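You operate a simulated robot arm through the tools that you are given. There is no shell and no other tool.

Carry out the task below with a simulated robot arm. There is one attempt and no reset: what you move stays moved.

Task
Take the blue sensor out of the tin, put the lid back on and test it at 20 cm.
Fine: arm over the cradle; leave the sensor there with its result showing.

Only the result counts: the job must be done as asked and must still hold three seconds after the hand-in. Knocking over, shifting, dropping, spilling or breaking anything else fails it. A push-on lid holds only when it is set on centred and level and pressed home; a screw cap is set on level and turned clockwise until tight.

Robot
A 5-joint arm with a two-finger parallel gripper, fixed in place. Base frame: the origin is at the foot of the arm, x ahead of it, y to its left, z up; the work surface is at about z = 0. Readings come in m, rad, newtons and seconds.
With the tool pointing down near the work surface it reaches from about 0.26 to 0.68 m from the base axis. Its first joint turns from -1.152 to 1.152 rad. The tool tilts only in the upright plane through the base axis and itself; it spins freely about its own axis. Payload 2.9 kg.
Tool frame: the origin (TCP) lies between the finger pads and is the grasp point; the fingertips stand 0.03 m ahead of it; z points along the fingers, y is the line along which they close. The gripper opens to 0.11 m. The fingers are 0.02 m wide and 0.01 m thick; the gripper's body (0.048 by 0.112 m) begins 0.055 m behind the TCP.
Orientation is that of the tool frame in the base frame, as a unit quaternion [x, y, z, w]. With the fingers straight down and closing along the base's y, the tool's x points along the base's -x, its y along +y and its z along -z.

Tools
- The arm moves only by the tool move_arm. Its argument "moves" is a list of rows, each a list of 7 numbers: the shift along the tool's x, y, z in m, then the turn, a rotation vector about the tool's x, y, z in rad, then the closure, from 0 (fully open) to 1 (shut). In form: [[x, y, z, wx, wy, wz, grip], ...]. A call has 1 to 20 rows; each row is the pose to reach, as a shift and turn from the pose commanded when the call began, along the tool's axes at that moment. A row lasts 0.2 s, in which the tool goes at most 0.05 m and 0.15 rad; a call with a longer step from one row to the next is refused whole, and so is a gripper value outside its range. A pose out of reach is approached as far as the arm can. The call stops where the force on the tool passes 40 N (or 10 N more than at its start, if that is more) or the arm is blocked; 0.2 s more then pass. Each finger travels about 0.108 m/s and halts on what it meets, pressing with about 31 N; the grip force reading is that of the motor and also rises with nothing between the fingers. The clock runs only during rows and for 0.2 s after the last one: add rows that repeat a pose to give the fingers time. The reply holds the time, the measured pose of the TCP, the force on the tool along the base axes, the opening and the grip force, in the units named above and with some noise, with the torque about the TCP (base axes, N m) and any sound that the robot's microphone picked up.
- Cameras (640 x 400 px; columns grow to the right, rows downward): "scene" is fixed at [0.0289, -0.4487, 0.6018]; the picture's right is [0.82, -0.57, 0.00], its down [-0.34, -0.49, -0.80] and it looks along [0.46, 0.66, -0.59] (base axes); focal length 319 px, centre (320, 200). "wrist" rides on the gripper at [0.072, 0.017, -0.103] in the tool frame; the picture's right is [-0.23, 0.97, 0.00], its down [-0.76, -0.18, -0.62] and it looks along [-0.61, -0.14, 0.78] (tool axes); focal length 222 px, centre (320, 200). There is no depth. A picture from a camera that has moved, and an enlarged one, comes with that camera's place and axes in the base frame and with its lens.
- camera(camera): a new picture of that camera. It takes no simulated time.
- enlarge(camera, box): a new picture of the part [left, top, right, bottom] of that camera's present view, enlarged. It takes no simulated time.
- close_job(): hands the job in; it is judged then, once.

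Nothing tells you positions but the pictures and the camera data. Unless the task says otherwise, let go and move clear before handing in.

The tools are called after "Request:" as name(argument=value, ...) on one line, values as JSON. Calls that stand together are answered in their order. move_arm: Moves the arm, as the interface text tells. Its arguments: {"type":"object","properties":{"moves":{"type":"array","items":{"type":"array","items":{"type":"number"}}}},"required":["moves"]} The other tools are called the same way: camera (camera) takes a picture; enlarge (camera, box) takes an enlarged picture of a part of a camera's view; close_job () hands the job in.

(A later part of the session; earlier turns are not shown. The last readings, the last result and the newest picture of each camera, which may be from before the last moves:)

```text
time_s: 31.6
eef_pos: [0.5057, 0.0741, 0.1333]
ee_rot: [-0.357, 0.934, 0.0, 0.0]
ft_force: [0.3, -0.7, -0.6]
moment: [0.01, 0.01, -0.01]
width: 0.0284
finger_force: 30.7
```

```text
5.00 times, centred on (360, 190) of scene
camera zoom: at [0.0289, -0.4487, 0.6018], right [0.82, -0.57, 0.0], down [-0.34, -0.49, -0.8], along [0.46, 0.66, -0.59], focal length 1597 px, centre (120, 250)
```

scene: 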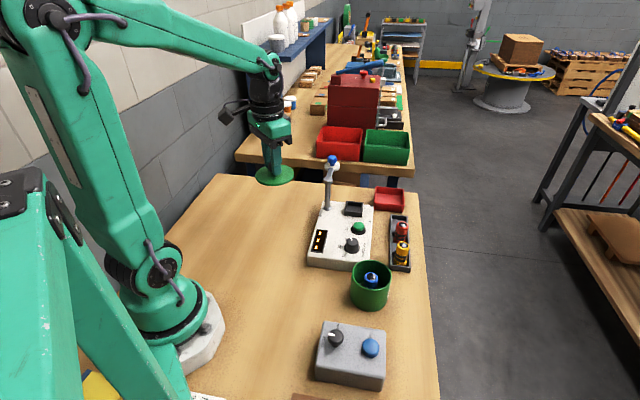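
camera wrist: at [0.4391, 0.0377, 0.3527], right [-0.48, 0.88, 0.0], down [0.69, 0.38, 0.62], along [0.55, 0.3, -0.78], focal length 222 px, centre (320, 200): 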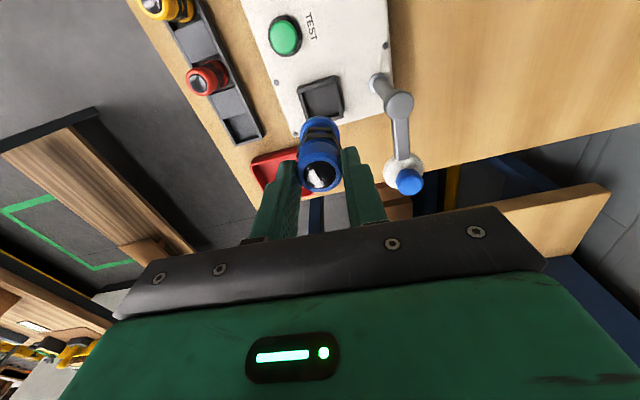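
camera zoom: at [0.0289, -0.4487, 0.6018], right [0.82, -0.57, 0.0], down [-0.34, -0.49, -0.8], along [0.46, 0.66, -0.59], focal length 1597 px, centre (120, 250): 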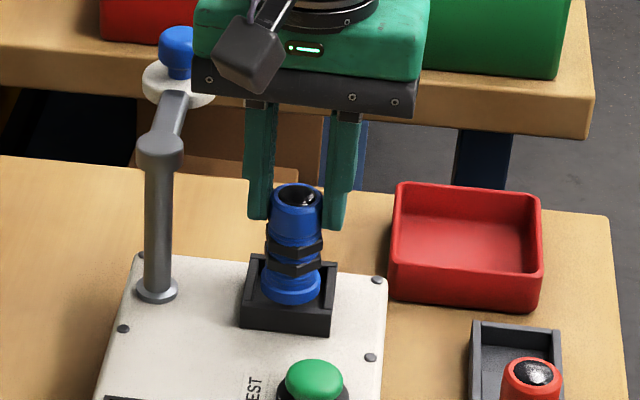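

Request:
enlarge(camera="wrist", box=[280, 90, 360, 140])

Request:
enlarge(camera="scene", box=[344, 185, 376, 217])

```text
8.00 times, centred on (320, 115) of wrist
camera zoom: at [0.441, 0.0383, 0.2366], right [-0.48, 0.88, 0.0], down [0.69, 0.38, 0.62], along [0.55, 0.3, -0.78], focal length 1777 px, centre (320, 880)
```

zoom: 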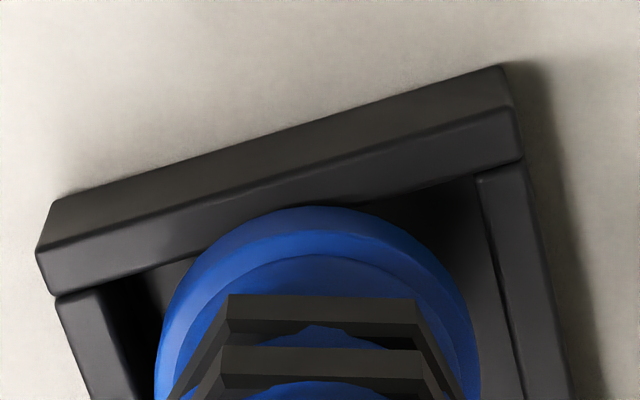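

```text
12.50 times, centred on (360, 201) of scene
camera zoom: at [0.0289, -0.4487, 0.6018], right [0.82, -0.57, 0.0], down [-0.34, -0.49, -0.8], along [0.46, 0.66, -0.59], focal length 3992 px, centre (-180, 188)
```

zoom: 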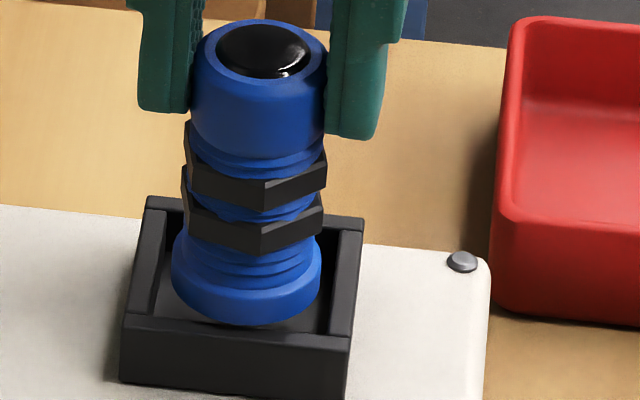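

The closer pictures show the sensor base is about 4 mm too near the cradle's near wall. I'll raise slightly, shift and re-check.

Request:
move_arm(moves=[[0, 0, -0.003, 0, 0, 0, 1], [-0.0041, 0.0009, -0.003, 0, 0, 0, 1], [-0.0041, 0.0009, 0, 0, 0, 0, 1], [-0.0041, 0.0009, 0, 0, 0, 0, 1]])

Request:
enlarge(camera="wrist", box=[280, 90, 360, 140])

Request:
enlarge(camera="scene", box=[344, 185, 376, 217])

```text
time_s: 32.6
eef_pos: [0.5081, 0.0777, 0.1339]
ee_rot: [-0.356, 0.935, 0.0, 0.0]
ft_force: [-0.1, 0.0, 0.5]
moment: [0.01, -0.05, -0.02]
width: 0.0282
finger_force: 31.5
```

```text
8.00 times, centred on (320, 115) of wrist
camera zoom: at [0.443, 0.0417, 0.2369], right [-0.48, 0.88, 0.0], down [0.69, 0.38, 0.62], along [0.55, 0.3, -0.78], focal length 1777 px, centre (320, 880)
```

zoom: 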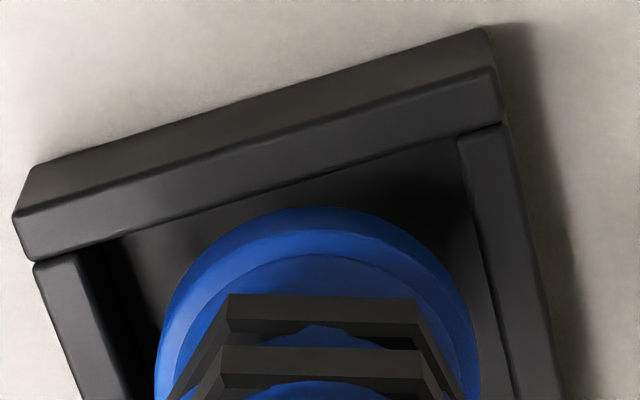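

```text
12.50 times, centred on (360, 201) of scene
camera zoom: at [0.0289, -0.4487, 0.6018], right [0.82, -0.57, 0.0], down [-0.34, -0.49, -0.8], along [0.46, 0.66, -0.59], focal length 3992 px, centre (-180, 188)
```

zoom: 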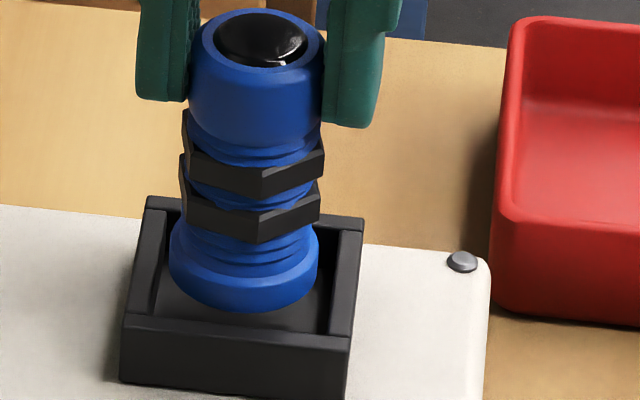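

Now it is centred within about a millimetre. I'll lower it into the cradle in small steps.

Request:
move_arm(moves=[[0, 0, 0.002, 0, 0, 0, 1], [0, 0, 0.004, 0, 0, 0, 1], [0, 0, 0.006, 0, 0, 0, 1]])

Request:
enlarge(camera="wrist", box=[280, 90, 360, 140])

Request:
enlarge(camera="scene", box=[344, 185, 376, 217])

```text
time_s: 33.4
eef_pos: [0.5085, 0.0776, 0.1277]
ee_rot: [-0.357, 0.934, 0.0, 0.0]
ft_force: [0.0, -0.3, -0.1]
moment: [0.0, 0.0, -0.01]
width: 0.0282
finger_force: 31.0
```

```text
8.00 times, centred on (320, 115) of wrist
camera zoom: at [0.4435, 0.0421, 0.2314], right [-0.48, 0.88, 0.0], down [0.69, 0.38, 0.62], along [0.55, 0.3, -0.78], focal length 1777 px, centre (320, 880)
```

zoom: 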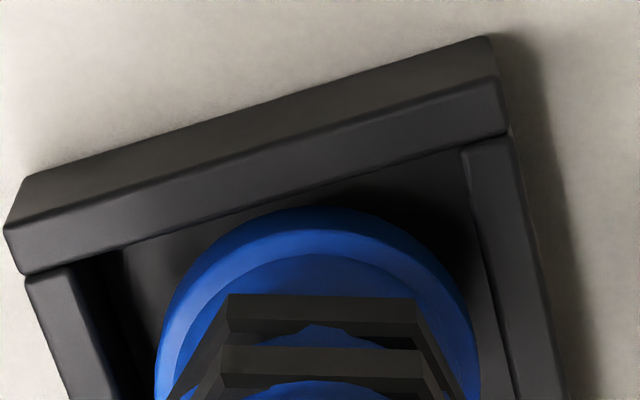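

```text
12.50 times, centred on (360, 201) of scene
camera zoom: at [0.0289, -0.4487, 0.6018], right [0.82, -0.57, 0.0], down [-0.34, -0.49, -0.8], along [0.46, 0.66, -0.59], focal length 3992 px, centre (-180, 188)
```

zoom: 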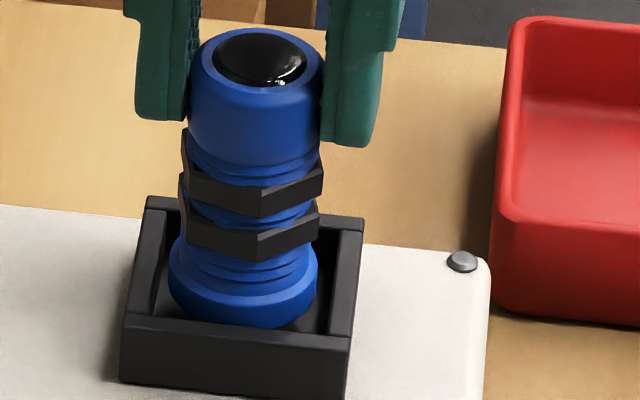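

Request:
move_arm(moves=[[0, -0.0005, 0.002, 0, 0, 0, 1], [0, -0.0008, 0.0035, 0, 0, 0, 1]])

Request:
move_arm(moves=[[0, 0, 0.001, 0, 0, 0, 1], [0, 0, 0.002, 0, 0, 0, 1]])

Request:
enlarge(camera="scene", box=[344, 185, 376, 217])

```text
time_s: 34.0
eef_pos: [0.5096, 0.0768, 0.1245]
ee_rot: [-0.357, 0.934, 0.001, 0.001]
ft_force: [0.0, 0.4, -1.5]
moment: [0.01, 0.01, 0.0]
width: 0.0282
finger_force: 31.6
```

```text
time_s: 34.6
eef_pos: [0.5091, 0.0774, 0.1212]
ee_rot: [-0.357, 0.934, 0.0, 0.001]
ft_force: [-0.1, -0.4, -0.1]
moment: [0.01, -0.02, -0.02]
width: 0.0284
finger_force: 30.6
```

```text
12.50 times, centred on (360, 201) of scene
camera zoom: at [0.0289, -0.4487, 0.6018], right [0.82, -0.57, 0.0], down [-0.34, -0.49, -0.8], along [0.46, 0.66, -0.59], focal length 3992 px, centre (-180, 188)
```

zoom: 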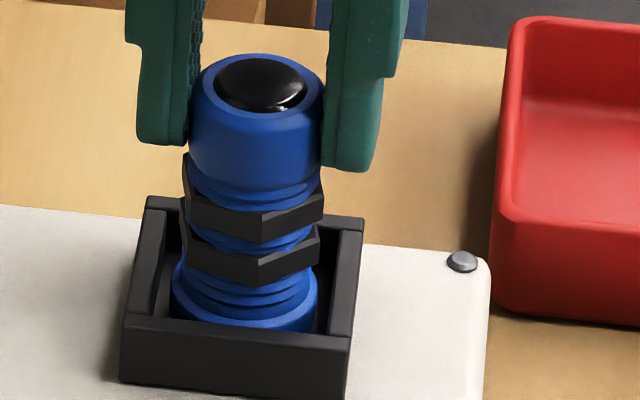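

Request:
move_arm(moves=[[0, 0, 0.001, 0, 0, 0, 1], [0, 0, 0.002, 0, 0, 0, 1]])

Request:
move_arm(moves=[[0, 0, 0.001, 0, 0, 0, 1], [0, 0, 0.0015, 0, 0, 0, 1]])

Request:
enlarge(camera="scene", box=[344, 185, 376, 217])

```text
time_s: 35.2
eef_pos: [0.5078, 0.077, 0.1209]
ee_rot: [-0.357, 0.934, 0.0, 0.0]
ft_force: [-1.1, 1.1, 3.2]
moment: [0.06, 0.07, -0.04]
width: 0.0285
finger_force: 30.9
```

```text
time_s: 35.8
eef_pos: [0.5079, 0.0769, 0.1186]
ee_rot: [-0.357, 0.934, 0.0, 0.002]
ft_force: [-0.1, 2.7, 13.3]
moment: [0.16, 0.17, 0.01]
width: 0.0282
finger_force: 30.9
```

```text
12.50 times, centred on (360, 201) of scene
camera zoom: at [0.0288, -0.4487, 0.6018], right [0.82, -0.57, 0.0], down [-0.34, -0.49, -0.8], along [0.46, 0.66, -0.59], focal length 3992 px, centre (-180, 188)
```

zoom: 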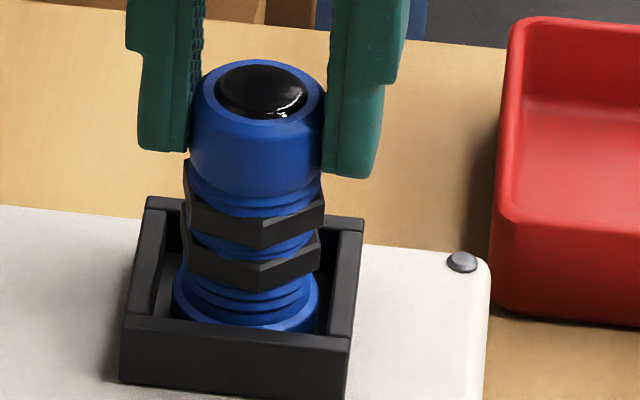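

The sensor is resting on the cradle floor, with gentle contact force. I'll release it and rise straight up.

Request:
move_arm(moves=[[0, 0, -0.001, 0, 0, 0, 0.9], [0, 0, -0.001, 0, 0, 0, 0.7], [0, 0, -0.001, 0, 0, 0, 0.6], [0, 0, -0.001, 0, 0, 0, 0.55], [0, 0, -0.001, 0, 0, 0, 0.55], [0, 0, -0.015, 0, 0, 0, 0.55], [0, 0, -0.04, 0, 0, 0, 0.55], [0, 0, -0.08, 0, 0, 0, 0.55], [0, 0, -0.12, 0, 0, 0, 0.55], [0, 0, -0.13, 0, 0, 0, 0.55], [0, 0, -0.13, 0, 0, 0, 0.55]])

Request:
camera(camera="wrist")

Request:
enlarge(camera="wrist", box=[220, 20, 460, 180])

Request:
enlarge(camera="scene", box=[300, 140, 400, 240])

```text
time_s: 38.2
eef_pos: [0.5089, 0.077, 0.2471]
ee_rot: [-0.358, 0.934, 0.0, 0.0]
ft_force: [0.2, 0.6, 0.1]
moment: [0.01, 0.05, 0.0]
width: 0.0495
finger_force: 0.0
```

```text
taken
camera wrist: at [0.4439, 0.0415, 0.3518], right [-0.48, 0.88, 0.0], down [0.69, 0.38, 0.62], along [0.55, 0.3, -0.78], focal length 222 px, centre (320, 200)
```

wrist: 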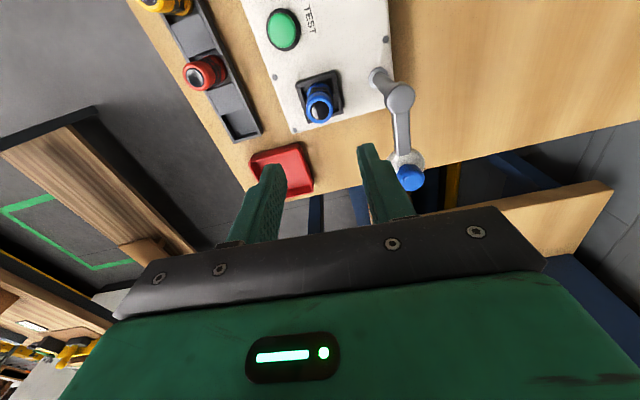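

```text
2.50 times, centred on (340, 100) of wrist
camera zoom: at [0.4439, 0.0415, 0.3518], right [-0.48, 0.88, 0.0], down [0.69, 0.38, 0.62], along [0.55, 0.3, -0.78], focal length 555 px, centre (270, 450)
```

zoom: 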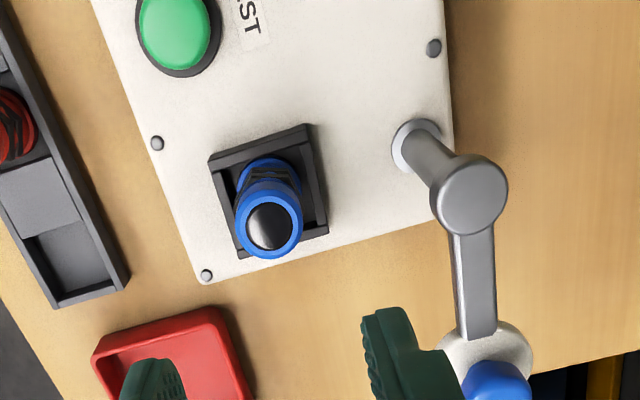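

```text
4.00 times, centred on (350, 190) of scene
camera zoom: at [0.0289, -0.4487, 0.6018], right [0.82, -0.57, 0.0], down [-0.34, -0.49, -0.8], along [0.46, 0.66, -0.59], focal length 1278 px, centre (200, 240)
```

zoom: 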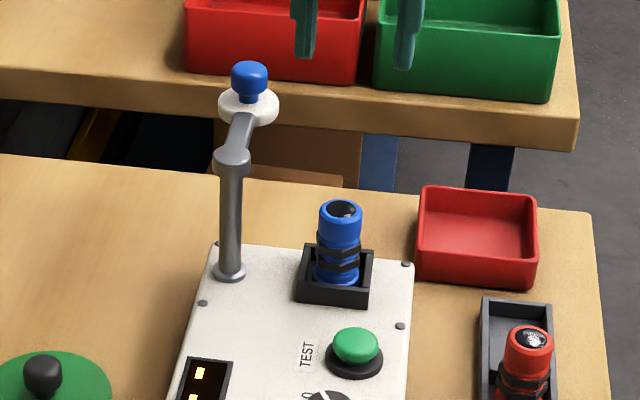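

The sensor stands upright in the cradle, clear of the swing arm. The arm's pivot is near (0.4555, 0.1275) and its knob near (0.501, 0.170, z 0.175). Following the task order, I'll fetch the lid next.

Request:
move_arm(moves=[[0.015, 0.0224, -0.01, 0, 0, 0.1, 0.5], [0.03, 0.0448, -0.01, 0, 0, 0.2, 0.4], [0.045, 0.0672, -0.01, 0, 0, 0.3, 0.4], [0.06, 0.0896, -0.01, 0, 0, 0.4, 0.4], [0.075, 0.112, -0.01, 0, 0, 0.5, 0.4], [0.09, 0.1344, -0.01, 0, 0, 0.6, 0.4], [0.105, 0.1568, -0.01, 0, 0, 0.7, 0.4], [0.12, 0.1793, 0, 0, 0, 0.731, 0.4], [0.12, 0.1793, 0.05, 0, 0, 0.731, 0.4], [0.12, 0.1793, 0.08, 0, 0, 0.731, 0.4], [0.12, 0.1793, 0.08, 0, 0, 0.731, 0.4]])

Request:
camera(camera="wrist")

Request:
enlarge(camera="wrist", box=[240, 80, 400, 180])

Request:
enlarge(camera="scene", box=[230, 180, 330, 280])

```text
time_s: 40.6
eef_pos: [0.3002, 0.133, 0.1685]
ee_rot: [0.001, 1.0, 0.0, 0.001]
ft_force: [-0.7, 0.3, 0.6]
moment: [-0.03, -0.01, 0.01]
width: 0.0662
finger_force: 0.1
```

```text
taken
camera wrist: at [0.2281, 0.1496, 0.2721], right [0.23, 0.97, 0.0], down [0.76, -0.18, 0.62], along [0.61, -0.14, -0.78], focal length 222 px, centre (320, 200)
```

wrist: 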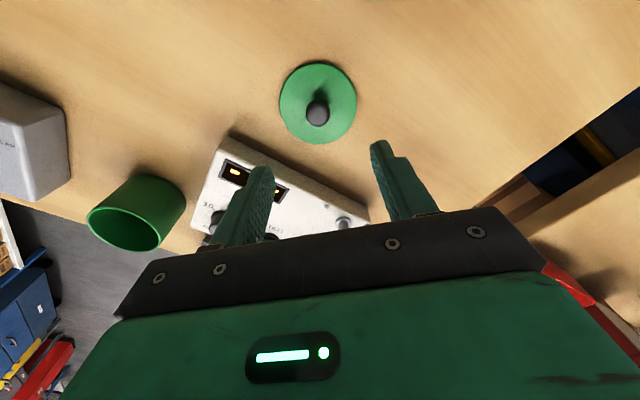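

```text
4.00 times, centred on (320, 130) of wrist
camera zoom: at [0.2281, 0.1496, 0.2721], right [0.23, 0.97, 0.0], down [0.76, -0.18, 0.62], along [0.61, -0.14, -0.78], focal length 888 px, centre (320, 480)
```

zoom: 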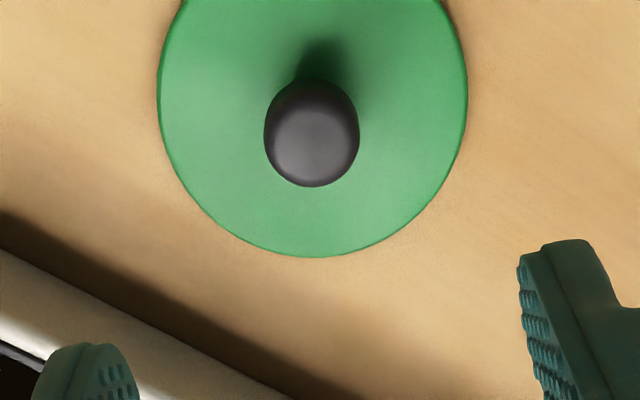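

```text
4.00 times, centred on (280, 230) of scene
camera zoom: at [0.0289, -0.4487, 0.6018], right [0.82, -0.57, 0.0], down [-0.34, -0.49, -0.8], along [0.46, 0.66, -0.59], focal length 1278 px, centre (480, 80)
```

zoom: 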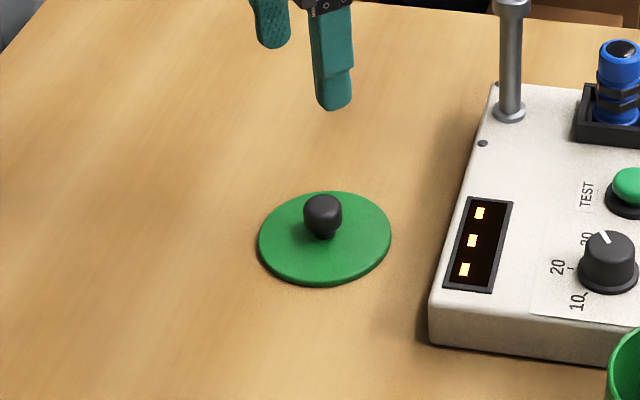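

The lid is flat and its knob is within 2 mm of my grasp point. I'll descend and grip it.

Request:
move_arm(moves=[[-0.0015, -0.0018, 0.03, 0, 0, 0, 0.4], [-0.0015, -0.0018, 0.07, 0, 0, 0, 0.4], [-0.0015, -0.0018, 0.1, 0, 0, 0, 0.4], [-0.0015, -0.0018, 0.115, 0, 0, 0, 0.4], [-0.0015, -0.0018, 0.123, 0, 0, 0, 0.4], [-0.0015, -0.0018, 0.123, 0, 0, 0, 0.4]])

Request:
enlarge(camera="wrist", box=[240, 120, 400, 220])

Request:
enlarge(camera="scene", box=[250, 200, 310, 260])

```text
time_s: 42.0
eef_pos: [0.3021, 0.1293, 0.046]
ee_rot: [0.001, 1.0, 0.0, 0.0]
ft_force: [-0.2, 0.7, 0.8]
moment: [0.01, -0.01, 0.01]
width: 0.066
finger_force: 0.0
```

```text
4.00 times, centred on (320, 170) of wrist
camera zoom: at [0.2294, 0.1468, 0.149], right [0.23, 0.97, 0.0], down [0.76, -0.18, 0.62], along [0.61, -0.14, -0.78], focal length 888 px, centre (320, 320)
```

zoom: 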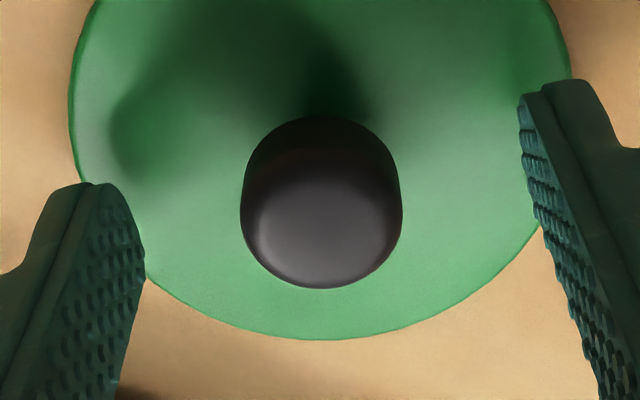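

```text
6.67 times, centred on (280, 230) of scene
camera zoom: at [0.0289, -0.4487, 0.6018], right [0.82, -0.57, 0.0], down [-0.34, -0.49, -0.8], along [0.46, 0.66, -0.59], focal length 2129 px, centre (587, 0)
```

zoom: 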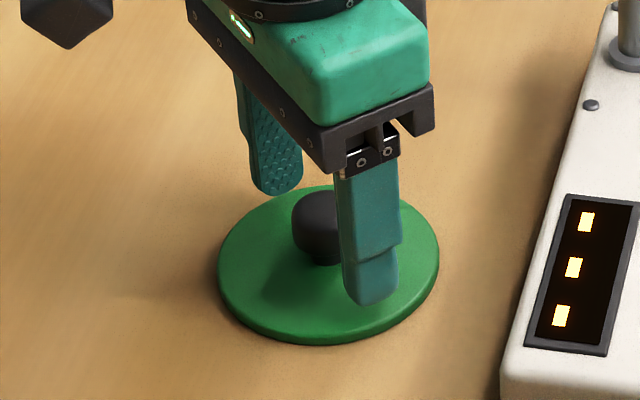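

Request:
move_arm(moves=[[0, 0, 0.0025, 0, 0, 0, 0.5], [0, 0, 0.0025, 0, 0, 0, 0.7], [0, 0, 0.0025, 0, 0, 0, 0.9], [0, 0, 0.0025, 0, 0, 0, 1], [0, 0, 0.0025, 0, 0, 0, 1], [0, 0, 0.0025, 0, 0, 0, 1]])

Request:
move_arm(moves=[[0, 0, -0.005, 0, 0, 0, 1], [0, 0, -0.02, 0, 0, 0, 1], [0, 0, -0.05, 0, 0, 0, 1], [0, 0, -0.09, 0, 0, 0, 1], [0, 0, -0.13, 0, 0, 0, 1], [0, 0, -0.17, 0, 0, 0, 1], [0, 0, -0.2, 0, 0, 0, 1], [0, 0, -0.2, 0, 0, 0, 1]])

Request:
enlarge(camera="wrist", box=[220, 80, 420, 200])

Request:
enlarge(camera="scene", box=[220, 120, 320, 220])

```text
time_s: 43.4
eef_pos: [0.3015, 0.1296, 0.0423]
ee_rot: [0.001, 1.0, 0.0, 0.0]
ft_force: [1.4, -0.4, -0.1]
moment: [0.01, -0.01, 0.01]
width: 0.0247
finger_force: 30.5
```

```text
time_s: 45.2
eef_pos: [0.3027, 0.1274, 0.2424]
ee_rot: [0.001, 1.0, 0.0, 0.0]
ft_force: [0.0, -0.2, -1.3]
moment: [0.01, -0.01, -0.01]
width: 0.0244
finger_force: 30.7
```

```text
3.20 times, centred on (320, 140) of wrist
camera zoom: at [0.2296, 0.1445, 0.3467], right [0.23, 0.97, 0.0], down [0.76, -0.18, 0.62], along [0.61, -0.14, -0.78], focal length 711 px, centre (320, 392)
```

zoom: 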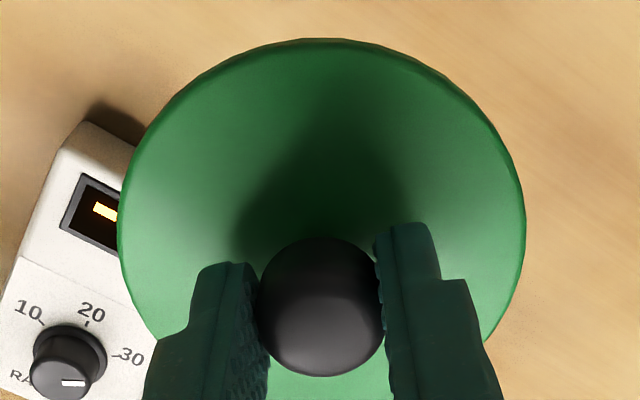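

```text
4.00 times, centred on (270, 170) of scene
camera zoom: at [0.0289, -0.4487, 0.6018], right [0.82, -0.57, 0.0], down [-0.34, -0.49, -0.8], along [0.46, 0.66, -0.59], focal length 1278 px, centre (520, 320)
```

zoom: 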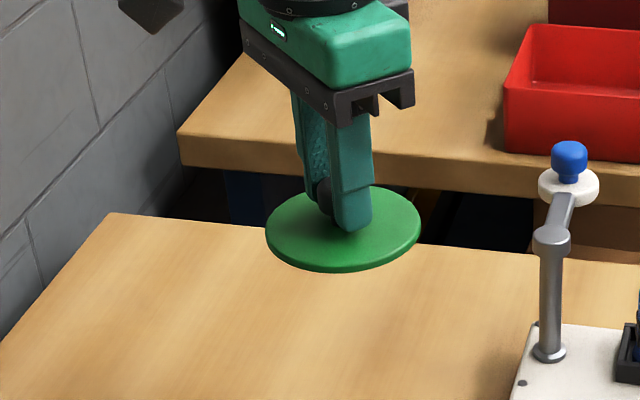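

The lid is level in the grip and sits in the fingers as it did when I took it off. I'll carry it back above the tin.

Request:
move_arm(moves=[[-0.005, -0.03, 0, 0, 0, 0, 1], [-0.015, -0.07, 0, 0, 0, 0, 1], [-0.025, -0.11, 0, 0, 0, 0, 1], [-0.035, -0.15, 0, 0, 0, 0, 1], [-0.045, -0.19, 0, 0, 0, 0, 1], [-0.06, -0.23, 0, 0, 0, 0, 1], [-0.0705, -0.26, 0, 0, 0, 0, 1], [-0.0705, -0.2675, 0, 0, 0, 0, 1], [-0.0705, -0.2675, 0.03, 0, 0, 0, 1], [-0.0705, -0.2675, 0.06, 0, 0, 0, 1], [-0.0705, -0.2675, 0.07, 0, 0, 0, 1], [-0.0705, -0.2675, 0.07, 0, 0, 0, 1]])

Request:
move_arm(moves=[[0, 0, 0, 0, 0, 0, 1]])

Request:
camera(camera="wrist")

Request:
enlarge(camera="scene", box=[320, 210, 420, 310])

```text
time_s: 47.8
eef_pos: [0.3723, -0.1405, 0.1729]
ee_rot: [0.001, 1.0, 0.0, 0.0]
ft_force: [0.1, 0.1, -0.4]
moment: [0.02, 0.01, -0.01]
width: 0.0247
finger_force: 30.8
```

```text
time_s: 48.2
eef_pos: [0.3731, -0.14, 0.1735]
ee_rot: [0.001, 1.0, 0.0, 0.0]
ft_force: [-0.1, 0.2, 0.0]
moment: [0.02, -0.02, 0.01]
width: 0.0246
finger_force: 31.2
```

```text
taken
camera wrist: at [0.3, -0.1227, 0.2771], right [0.23, 0.97, 0.0], down [0.76, -0.18, 0.62], along [0.61, -0.14, -0.78], focal length 222 px, centre (320, 200)
```

wrist: 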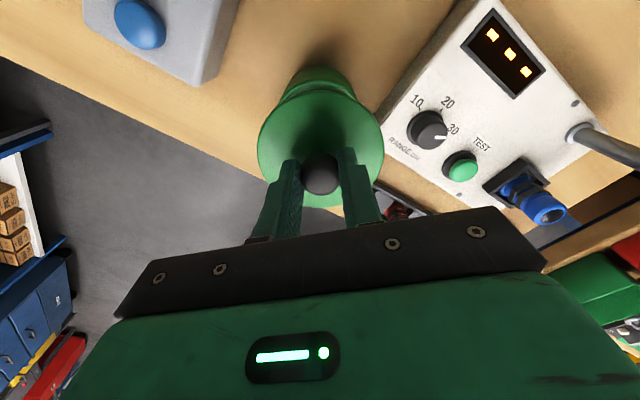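

```text
4.00 times, centred on (370, 260) of scene
camera zoom: at [0.0289, -0.4487, 0.6018], right [0.82, -0.57, 0.0], down [-0.34, -0.49, -0.8], along [0.46, 0.66, -0.59], focal length 1278 px, centre (120, -40)
```

zoom: 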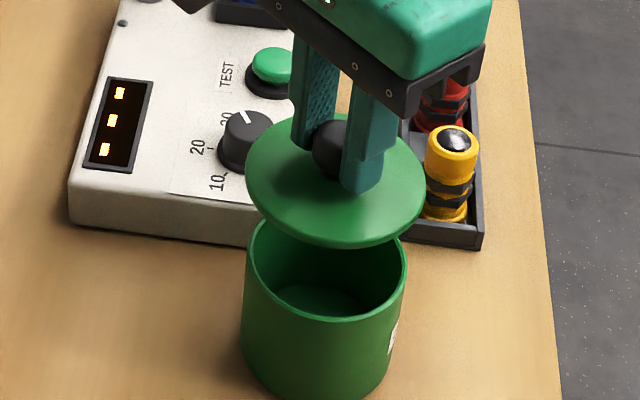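

I'll lower the lid to the height where I photographed it just after lift-off and compare the two pictures for centring.

Request:
move_arm(moves=[[0, 0, 0.01, 0, 0, 0, 1], [0, 0, 0.02, 0, 0, 0, 1], [0, 0, 0.024, 0, 0, 0, 1], [0, 0, 0.024, 0, 0, 0, 1]])

Request:
enlarge(camera="scene", box=[330, 210, 430, 310])

Request:
camera(camera="wrist")

```text
time_s: 49.2
eef_pos: [0.3711, -0.1379, 0.1482]
ee_rot: [0.001, 1.0, 0.0, 0.0]
ft_force: [-0.1, -0.1, -0.1]
moment: [0.0, -0.04, 0.0]
width: 0.0246
finger_force: 30.8
```

```text
4.00 times, centred on (380, 260) of scene
camera zoom: at [0.0289, -0.4487, 0.6018], right [0.82, -0.57, 0.0], down [-0.34, -0.49, -0.8], along [0.46, 0.66, -0.59], focal length 1278 px, centre (80, -40)
```

zoom: 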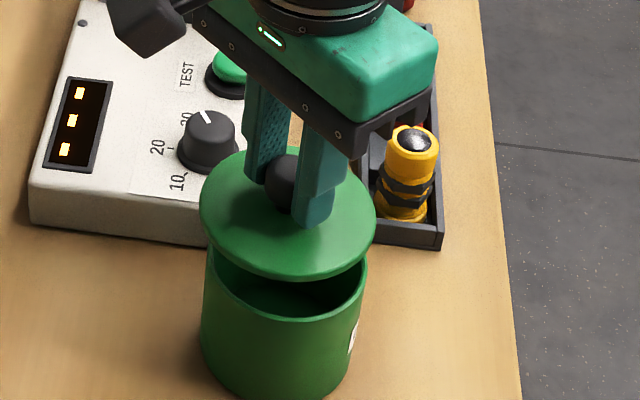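

```text
taken
camera wrist: at [0.2992, -0.1214, 0.2525], right [0.23, 0.97, 0.0], down [0.76, -0.18, 0.62], along [0.61, -0.14, -0.78], focal length 222 px, centre (320, 200)
```

wrist: 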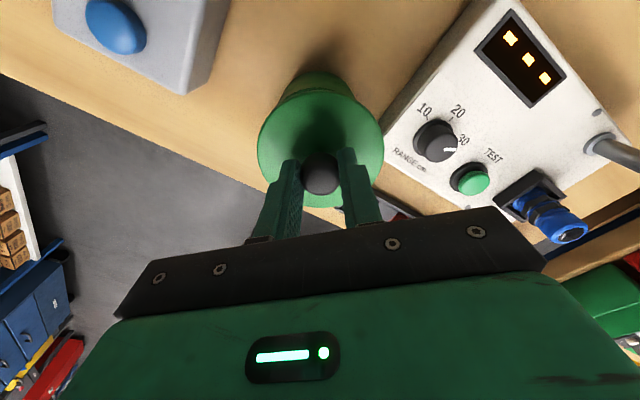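

Comparing pictures, the lid is off by about (-2.4, +1.7) mm from where it came off. I'll correct that and compare again.

Request:
move_arm(moves=[[-0.0024, -0.0017, 0, 0, 0, 0, 1], [-0.0024, -0.0017, 0, 0, 0, 0, 1], [-0.0024, -0.0017, 0, 0, 0, 0, 1]])

Request:
enlarge(camera="scene", box=[330, 210, 430, 310])

Request:
camera(camera="wrist")

```text
time_s: 50.0
eef_pos: [0.3738, -0.1398, 0.1493]
ee_rot: [0.001, 1.0, 0.0, 0.0]
ft_force: [-0.2, 0.3, 1.4]
moment: [0.02, 0.01, 0.02]
width: 0.0244
finger_force: 31.1
```

```text
4.00 times, centred on (380, 260) of scene
camera zoom: at [0.0289, -0.4487, 0.6018], right [0.82, -0.57, 0.0], down [-0.34, -0.49, -0.8], along [0.46, 0.66, -0.59], focal length 1278 px, centre (80, -40)
```

zoom: 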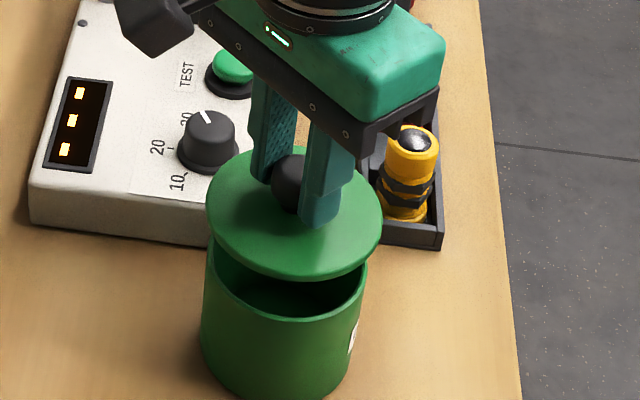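

```text
taken
camera wrist: at [0.3017, -0.1233, 0.2527], right [0.23, 0.97, 0.0], down [0.76, -0.18, 0.62], along [0.61, -0.14, -0.78], focal length 222 px, centre (320, 200)
```

wrist: 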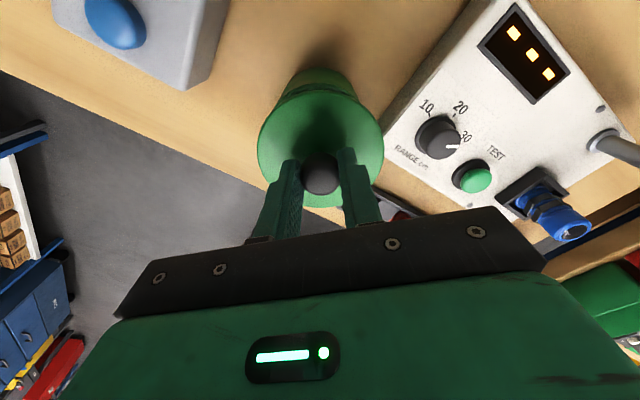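

The lid now matches its original position in both pictures. I'll lower it onto the rim and press.

Request:
move_arm(moves=[[0, 0, 0.01, 0, 0, 0, 1], [0, 0, 0.018, 0, 0, 0, 1], [0, 0, 0.023, 0, 0, 0, 1], [0, 0, 0.026, 0, 0, 0, 1]])

Request:
enlarge(camera="scene", box=[340, 230, 420, 310])

```text
time_s: 51.0
eef_pos: [0.374, -0.1409, 0.1227]
ee_rot: [0.001, 1.0, 0.0, -0.001]
ft_force: [-0.4, -0.7, -0.4]
moment: [0.01, 0.0, -0.04]
width: 0.0245
finger_force: 30.7
```

```text
5.00 times, centred on (380, 270) of scene
camera zoom: at [0.0289, -0.4487, 0.6018], right [0.82, -0.57, 0.0], down [-0.34, -0.49, -0.8], along [0.46, 0.66, -0.59], focal length 1597 px, centre (20, -150)
```

zoom: 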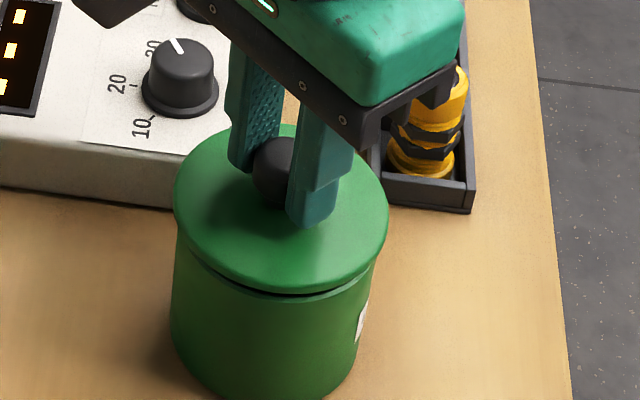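

Request:
move_arm(moves=[[0, 0, 0.0015, 0, 0, 0, 1], [0, 0, 0.003, 0, 0, 0, 1], [0, 0, 0.0045, 0, 0, 0, 1]])

Request:
enlarge(camera="scene", box=[340, 230, 420, 310])

```text
time_s: 51.8
eef_pos: [0.3743, -0.1404, 0.1186]
ee_rot: [0.001, 1.0, 0.0, 0.0]
ft_force: [-0.6, 0.7, 0.7]
moment: [0.0, 0.01, 0.0]
width: 0.0245
finger_force: 31.0
```

```text
5.00 times, centred on (380, 270) of scene
camera zoom: at [0.0289, -0.4487, 0.6018], right [0.82, -0.57, 0.0], down [-0.34, -0.49, -0.8], along [0.46, 0.66, -0.59], focal length 1597 px, centre (20, -150)
```

zoom: 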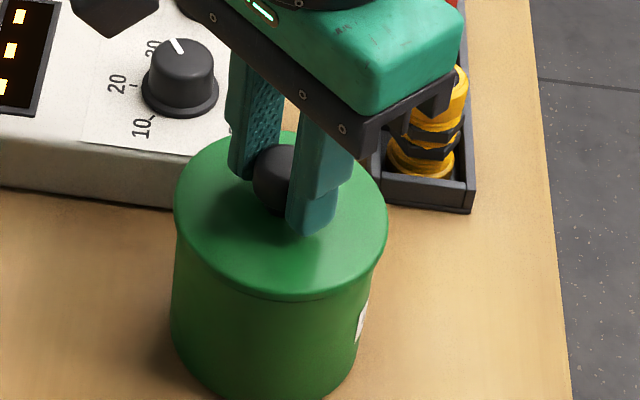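

Request:
move_arm(moves=[[0, 0, 0.0008, 0, 0, 0, 1], [0, 0, 0.0015, 0, 0, 0, 1]])

Request:
move_arm(moves=[[0, 0, 0.0008, 0, 0, 0, 1], [0, 0, 0.0015, 0, 0, 0, 1]])

```text
time_s: 52.4
eef_pos: [0.3731, -0.1409, 0.1168]
ee_rot: [0.002, 1.0, 0.0, 0.0]
ft_force: [-11.4, -19.6, 8.3]
moment: [-0.46, 0.32, -0.01]
width: 0.0246
finger_force: 31.1
heard: snap
```

```text
time_s: 52.8
eef_pos: [0.3731, -0.1403, 0.1168]
ee_rot: [0.002, 1.0, 0.0, 0.001]
ft_force: [-0.6, -0.3, -1.1]
moment: [-0.01, -0.01, -0.03]
width: 0.0249
finger_force: 31.5
heard: snap
stopped in row 2: the force on the tool passed its limit at 41 N (the readings are from after the stop); the commanded pose is now the measured one
```

I heard two snaps. I'll check how the lid is sitting.

Request:
enlarge(camera="scene", box=[340, 230, 420, 310])

Request:
enlarge(camera="wrist", box=[220, 60, 420, 200])

```text
5.00 times, centred on (380, 270) of scene
camera zoom: at [0.029, -0.4486, 0.6018], right [0.82, -0.57, 0.0], down [-0.34, -0.49, -0.8], along [0.46, 0.66, -0.59], focal length 1597 px, centre (20, -150)
```

zoom: 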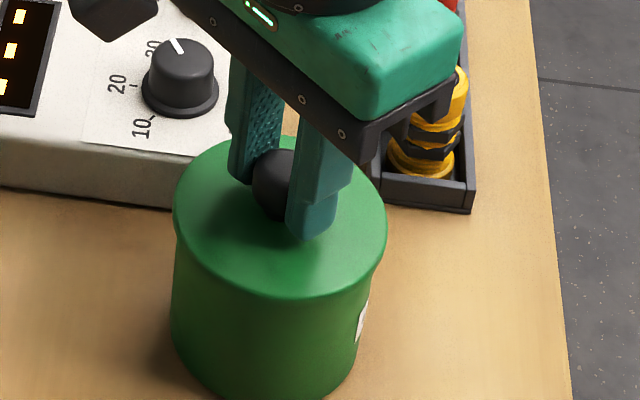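

```text
2.86 times, centred on (320, 130) of wrist
camera zoom: at [0.3014, -0.1239, 0.2211], right [0.23, 0.97, 0.0], down [0.76, -0.18, 0.62], along [0.61, -0.14, -0.78], focal length 635 px, centre (320, 400)
```

zoom: 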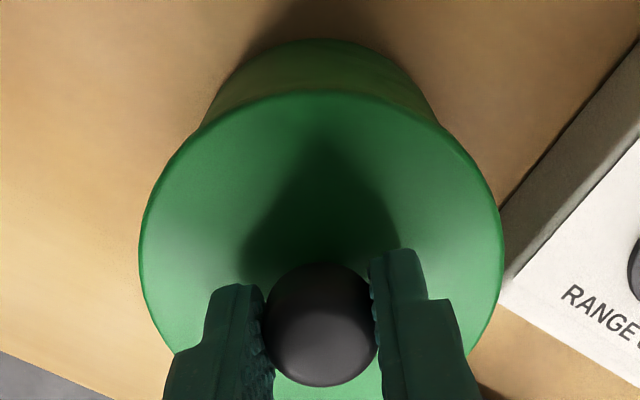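

The lid looks flush and level, but I can't tell whether the second snap was it seating or coming loose. I'll let go, then press the knob straight down with closed fingers to be sure.

Request:
move_arm(moves=[[0, 0, 0, 0, 0, 0, 0.9], [0, 0, 0, 0, 0, 0, 0.7], [0, 0, 0, 0, 0, 0, 0.5], [0, 0, 0, 0, 0, 0, 0.5]])

Request:
move_arm(moves=[[0, 0, -0.02, 0, 0, 0, 0.5], [0, 0, -0.05, 0, 0, 0, 0.5], [0, 0, -0.07, 0, 0, 0, 0.7], [0, 0, -0.07, 0, 0, 0, 0.9], [0, 0, -0.07, 0, 0, 0, 1], [0, 0, -0.07, 0, 0, 0, 1], [0, 0, -0.07, 0, 0, 0, 1]])

Request:
enlarge(camera="scene", box=[330, 240, 410, 320])

Request:
camera(camera="wrist")

```text
time_s: 53.8
eef_pos: [0.3745, -0.1403, 0.1176]
ee_rot: [0.002, 1.0, 0.0, 0.0]
ft_force: [0.4, 0.6, -0.2]
moment: [0.02, 0.04, -0.03]
width: 0.0548
finger_force: 0.1
heard: snap
```

```text
time_s: 55.4
eef_pos: [0.3726, -0.1416, 0.1877]
ee_rot: [0.003, 1.0, 0.0, 0.0]
ft_force: [0.7, -0.1, 0.6]
moment: [0.0, 0.0, 0.01]
width: 0.0001
finger_force: 30.9
```

```text
5.00 times, centred on (370, 280) of scene
camera zoom: at [0.0289, -0.4487, 0.6018], right [0.82, -0.57, 0.0], down [-0.34, -0.49, -0.8], along [0.46, 0.66, -0.59], focal length 1597 px, centre (70, -200)
```

zoom: 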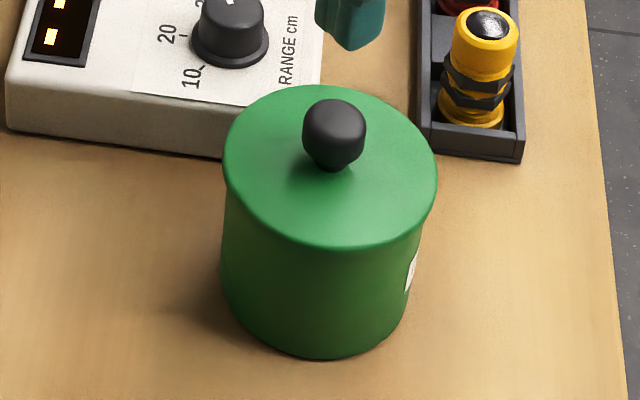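

```text
taken
camera wrist: at [0.301, -0.1247, 0.2907], right [0.23, 0.97, 0.0], down [0.76, -0.18, 0.62], along [0.61, -0.14, -0.78], focal length 222 px, centre (320, 200)
```

wrist: 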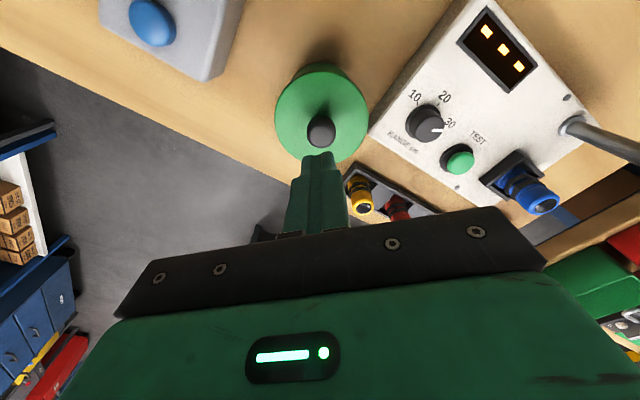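

The lid matches its original closed picture exactly. I'll press straight down on the knob to confirm it is home.

Request:
move_arm(moves=[[-0.001, 0, 0.02, 0, 0, 0, 1], [-0.001, 0, 0.035, 0, 0, 0, 1], [-0.001, 0, 0.044, 0, 0, 0, 1], [-0.001, 0, 0.047, 0, 0, 0, 1]])

Request:
enlarge(camera="scene", box=[330, 240, 410, 320])

Request:
enlarge(camera="wrist", box=[220, 60, 420, 200])

```text
time_s: 56.4
eef_pos: [0.3739, -0.142, 0.14]
ee_rot: [0.003, 1.0, 0.001, 0.0]
ft_force: [-1.2, -0.2, -0.3]
moment: [-0.01, 0.01, 0.03]
width: 0.0
finger_force: 31.3
```

```text
5.00 times, centred on (370, 280) of scene
camera zoom: at [0.0289, -0.4487, 0.6018], right [0.82, -0.57, 0.0], down [-0.34, -0.49, -0.8], along [0.46, 0.66, -0.59], focal length 1597 px, centre (70, -200)
```

zoom: 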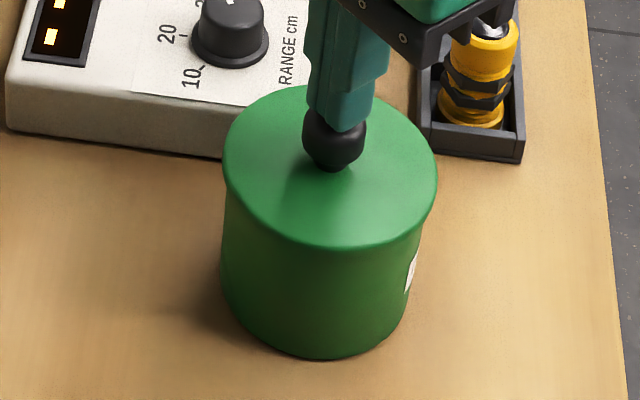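

```text
2.86 times, centred on (320, 130) of wrist
camera zoom: at [0.3024, -0.1246, 0.244], right [0.23, 0.97, 0.0], down [0.76, -0.18, 0.62], along [0.61, -0.14, -0.78], focal length 635 px, centre (320, 400)
```

zoom: 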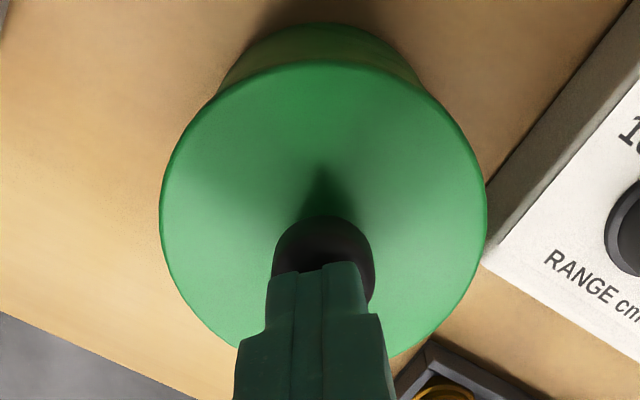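

Request:
move_arm(moves=[[0, 0.001, 0.001, 0, 0, 0, 1], [0, 0.001, 0.003, 0, 0, 0, 1], [0, 0.001, 0.004, 0, 0, 0, 1]])

Request:
move_arm(moves=[[0, 0, 0.001, 0, 0, 0, 1], [0, 0, 0.002, 0, 0, 0, 1]])

```text
time_s: 57.2
eef_pos: [0.3733, -0.1409, 0.1372]
ee_rot: [0.003, 1.0, -0.001, 0.0]
ft_force: [-12.4, -3.5, 22.5]
moment: [-0.12, 0.34, 0.0]
width: 0.0
finger_force: 31.6
```

```text
time_s: 57.7
eef_pos: [0.3743, -0.1409, 0.1361]
ee_rot: [0.003, 1.0, 0.0, 0.0]
ft_force: [-2.0, -0.4, 6.3]
moment: [0.02, 0.1, 0.0]
width: 0.0002
finger_force: 30.7
stopped in row 2: the force on the tool passed its limit at 43 N (the readings are from after the stop); the commanded pose is now the measured one
```

Pressing with 43 N gave no further snap, so the lid is home. Next I'll rise and hover over the RANGE dial to measure the pointer and marks.

Request:
move_arm(moves=[[0, 0, -0.02, 0, 0, 0, 1], [0, 0, -0.06, 0, 0, 0, 0.9], [-0.01, 0.03, -0.09, 0, 0, 0, 0.8], [-0.02, 0.06, -0.1, 0, 0, 0, 0.7], [-0.03, 0.09, -0.1, 0, 0, 0, 0.6], [-0.035, 0.104, -0.1, 0, 0, 0, 0.5], [-0.035, 0.104, -0.1, 0, 0, 0, 0.5]])

Request:
camera(camera="wrist")

Request:
enlarge(camera="wrist", box=[240, 40, 400, 140])

Request:
enlarge(camera="scene", box=[310, 200, 390, 280])

```text
time_s: 59.3
eef_pos: [0.4113, -0.0354, 0.237]
ee_rot: [0.004, 1.0, 0.0, 0.0]
ft_force: [-0.1, 0.4, 0.8]
moment: [0.04, 0.01, 0.03]
width: 0.0552
finger_force: 0.1
```

```text
taken
camera wrist: at [0.3394, -0.0183, 0.3414], right [0.23, 0.97, 0.0], down [0.76, -0.18, 0.62], along [0.61, -0.15, -0.78], focal length 222 px, centre (320, 200)
```

wrist: 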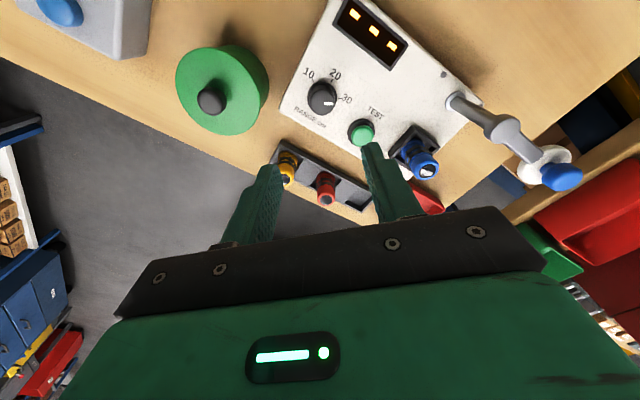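

```text
4.00 times, centred on (320, 90) of wrist
camera zoom: at [0.3394, -0.0183, 0.3414], right [0.23, 0.97, 0.0], down [0.76, -0.18, 0.62], along [0.61, -0.15, -0.78], focal length 888 px, centre (320, 640)
```

zoom: 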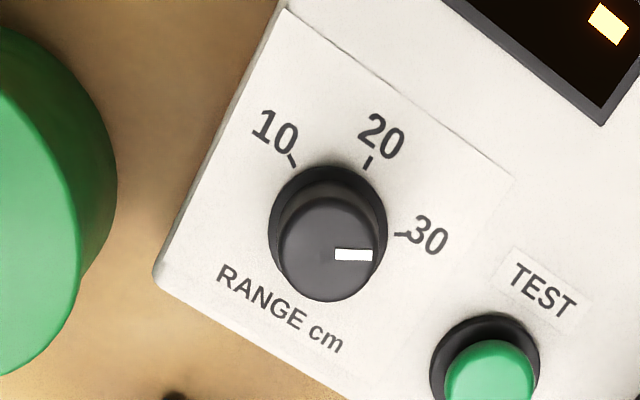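

```text
5.00 times, centred on (350, 240) of scene
camera zoom: at [0.0289, -0.4487, 0.6018], right [0.82, -0.57, 0.0], down [-0.34, -0.49, -0.8], along [0.46, 0.66, -0.59], focal length 1597 px, centre (170, 0)
```

zoom: 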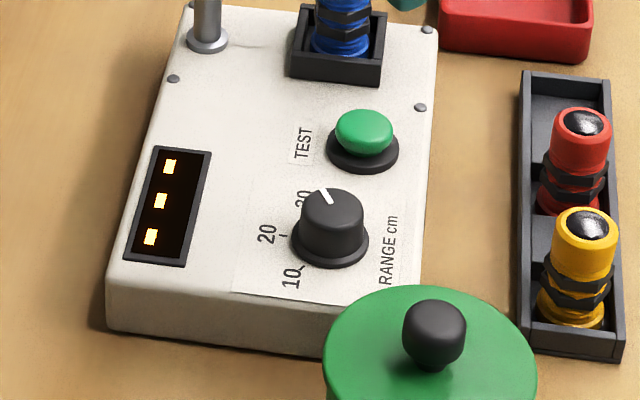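

The marks are about 60° apart and the pointer is at 30, so I need a 60° counter-clockwise turn seen from above. The dial centre is near (0.412, -0.033), so I'll lower around the cap.

Request:
move_arm(moves=[[-0.0005, 0.0022, 0.04, 0, 0, 0, 0.5], [-0.0005, 0.0022, 0.08, 0, 0, 0, 0.5], [-0.0005, 0.0022, 0.115, 0, 0, 0, 0.5], [-0.0005, 0.0022, 0.135, 0, 0, 0, 0.5], [-0.0005, 0.0022, 0.145, 0, 0, 0, 0.5], [-0.0005, 0.0022, 0.147, 0, 0, 0, 0.5]])

Request:
enlarge(camera="wrist", box=[220, 60, 420, 200])

Request:
enlarge(camera="scene", box=[310, 200, 390, 280])

```text
time_s: 60.7
eef_pos: [0.4108, -0.0348, 0.0909]
ee_rot: [0.004, 1.0, 0.0, 0.0]
ft_force: [1.1, -0.2, 0.5]
moment: [0.0, -0.02, 0.03]
width: 0.0549
finger_force: 0.0
```

```text
2.86 times, centred on (320, 130) of wrist
camera zoom: at [0.3391, -0.0169, 0.1937], right [0.23, 0.97, 0.0], down [0.76, -0.18, 0.62], along [0.61, -0.15, -0.78], focal length 635 px, centre (320, 400)
```

zoom: 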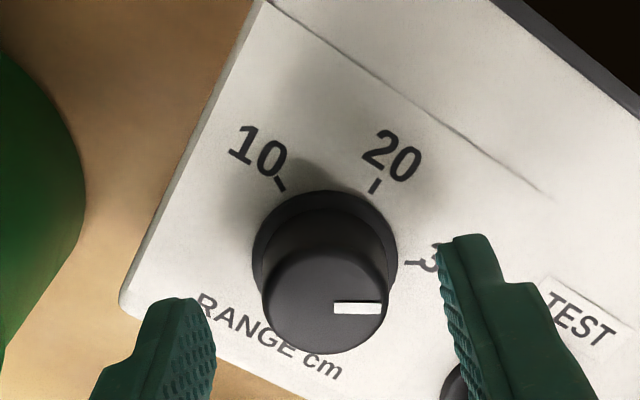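

```text
5.00 times, centred on (350, 240) of scene
camera zoom: at [0.0289, -0.4487, 0.6018], right [0.82, -0.57, 0.0], down [-0.34, -0.49, -0.8], along [0.46, 0.66, -0.59], focal length 1597 px, centre (170, 0)
```

zoom: 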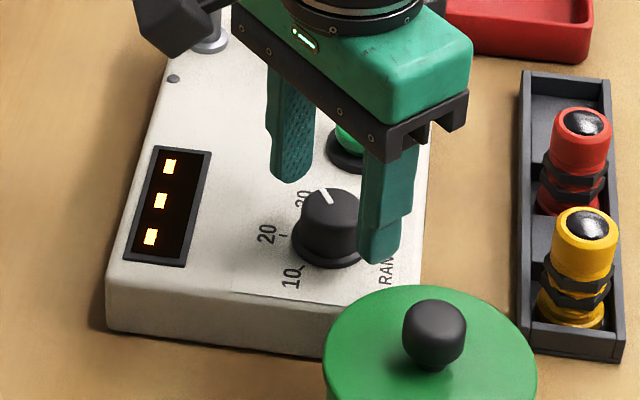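

Request:
move_arm(moves=[[0, 0, 0.003, 0, 0, 0, 0.5], [0, 0, 0.006, 0, 0, 0, 0.5], [0, 0, 0.006, 0, 0, 0, 0.5]])

Request:
enlarge(camera="scene", box=[320, 200, 380, 260])

```text
time_s: 61.5
eef_pos: [0.4095, -0.0339, 0.084]
ee_rot: [0.003, 1.0, 0.0, 0.0]
ft_force: [0.4, -0.3, 0.3]
moment: [0.01, -0.02, 0.03]
width: 0.0545
finger_force: 0.1
```

```text
6.67 times, centred on (350, 230) of scene
camera zoom: at [0.0289, -0.4487, 0.6018], right [0.82, -0.57, 0.0], down [-0.34, -0.49, -0.8], along [0.46, 0.66, -0.59], focal length 2129 px, centre (120, 0)
```

zoom: 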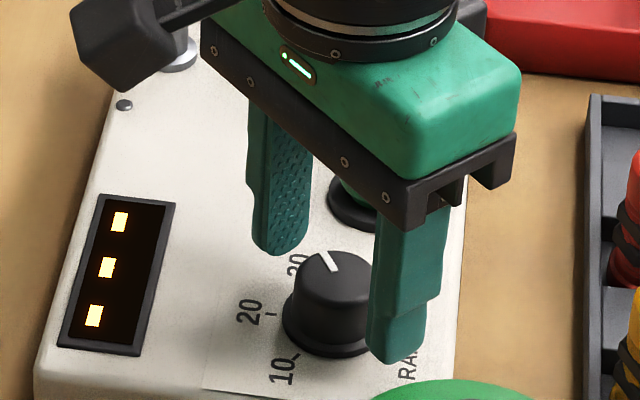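

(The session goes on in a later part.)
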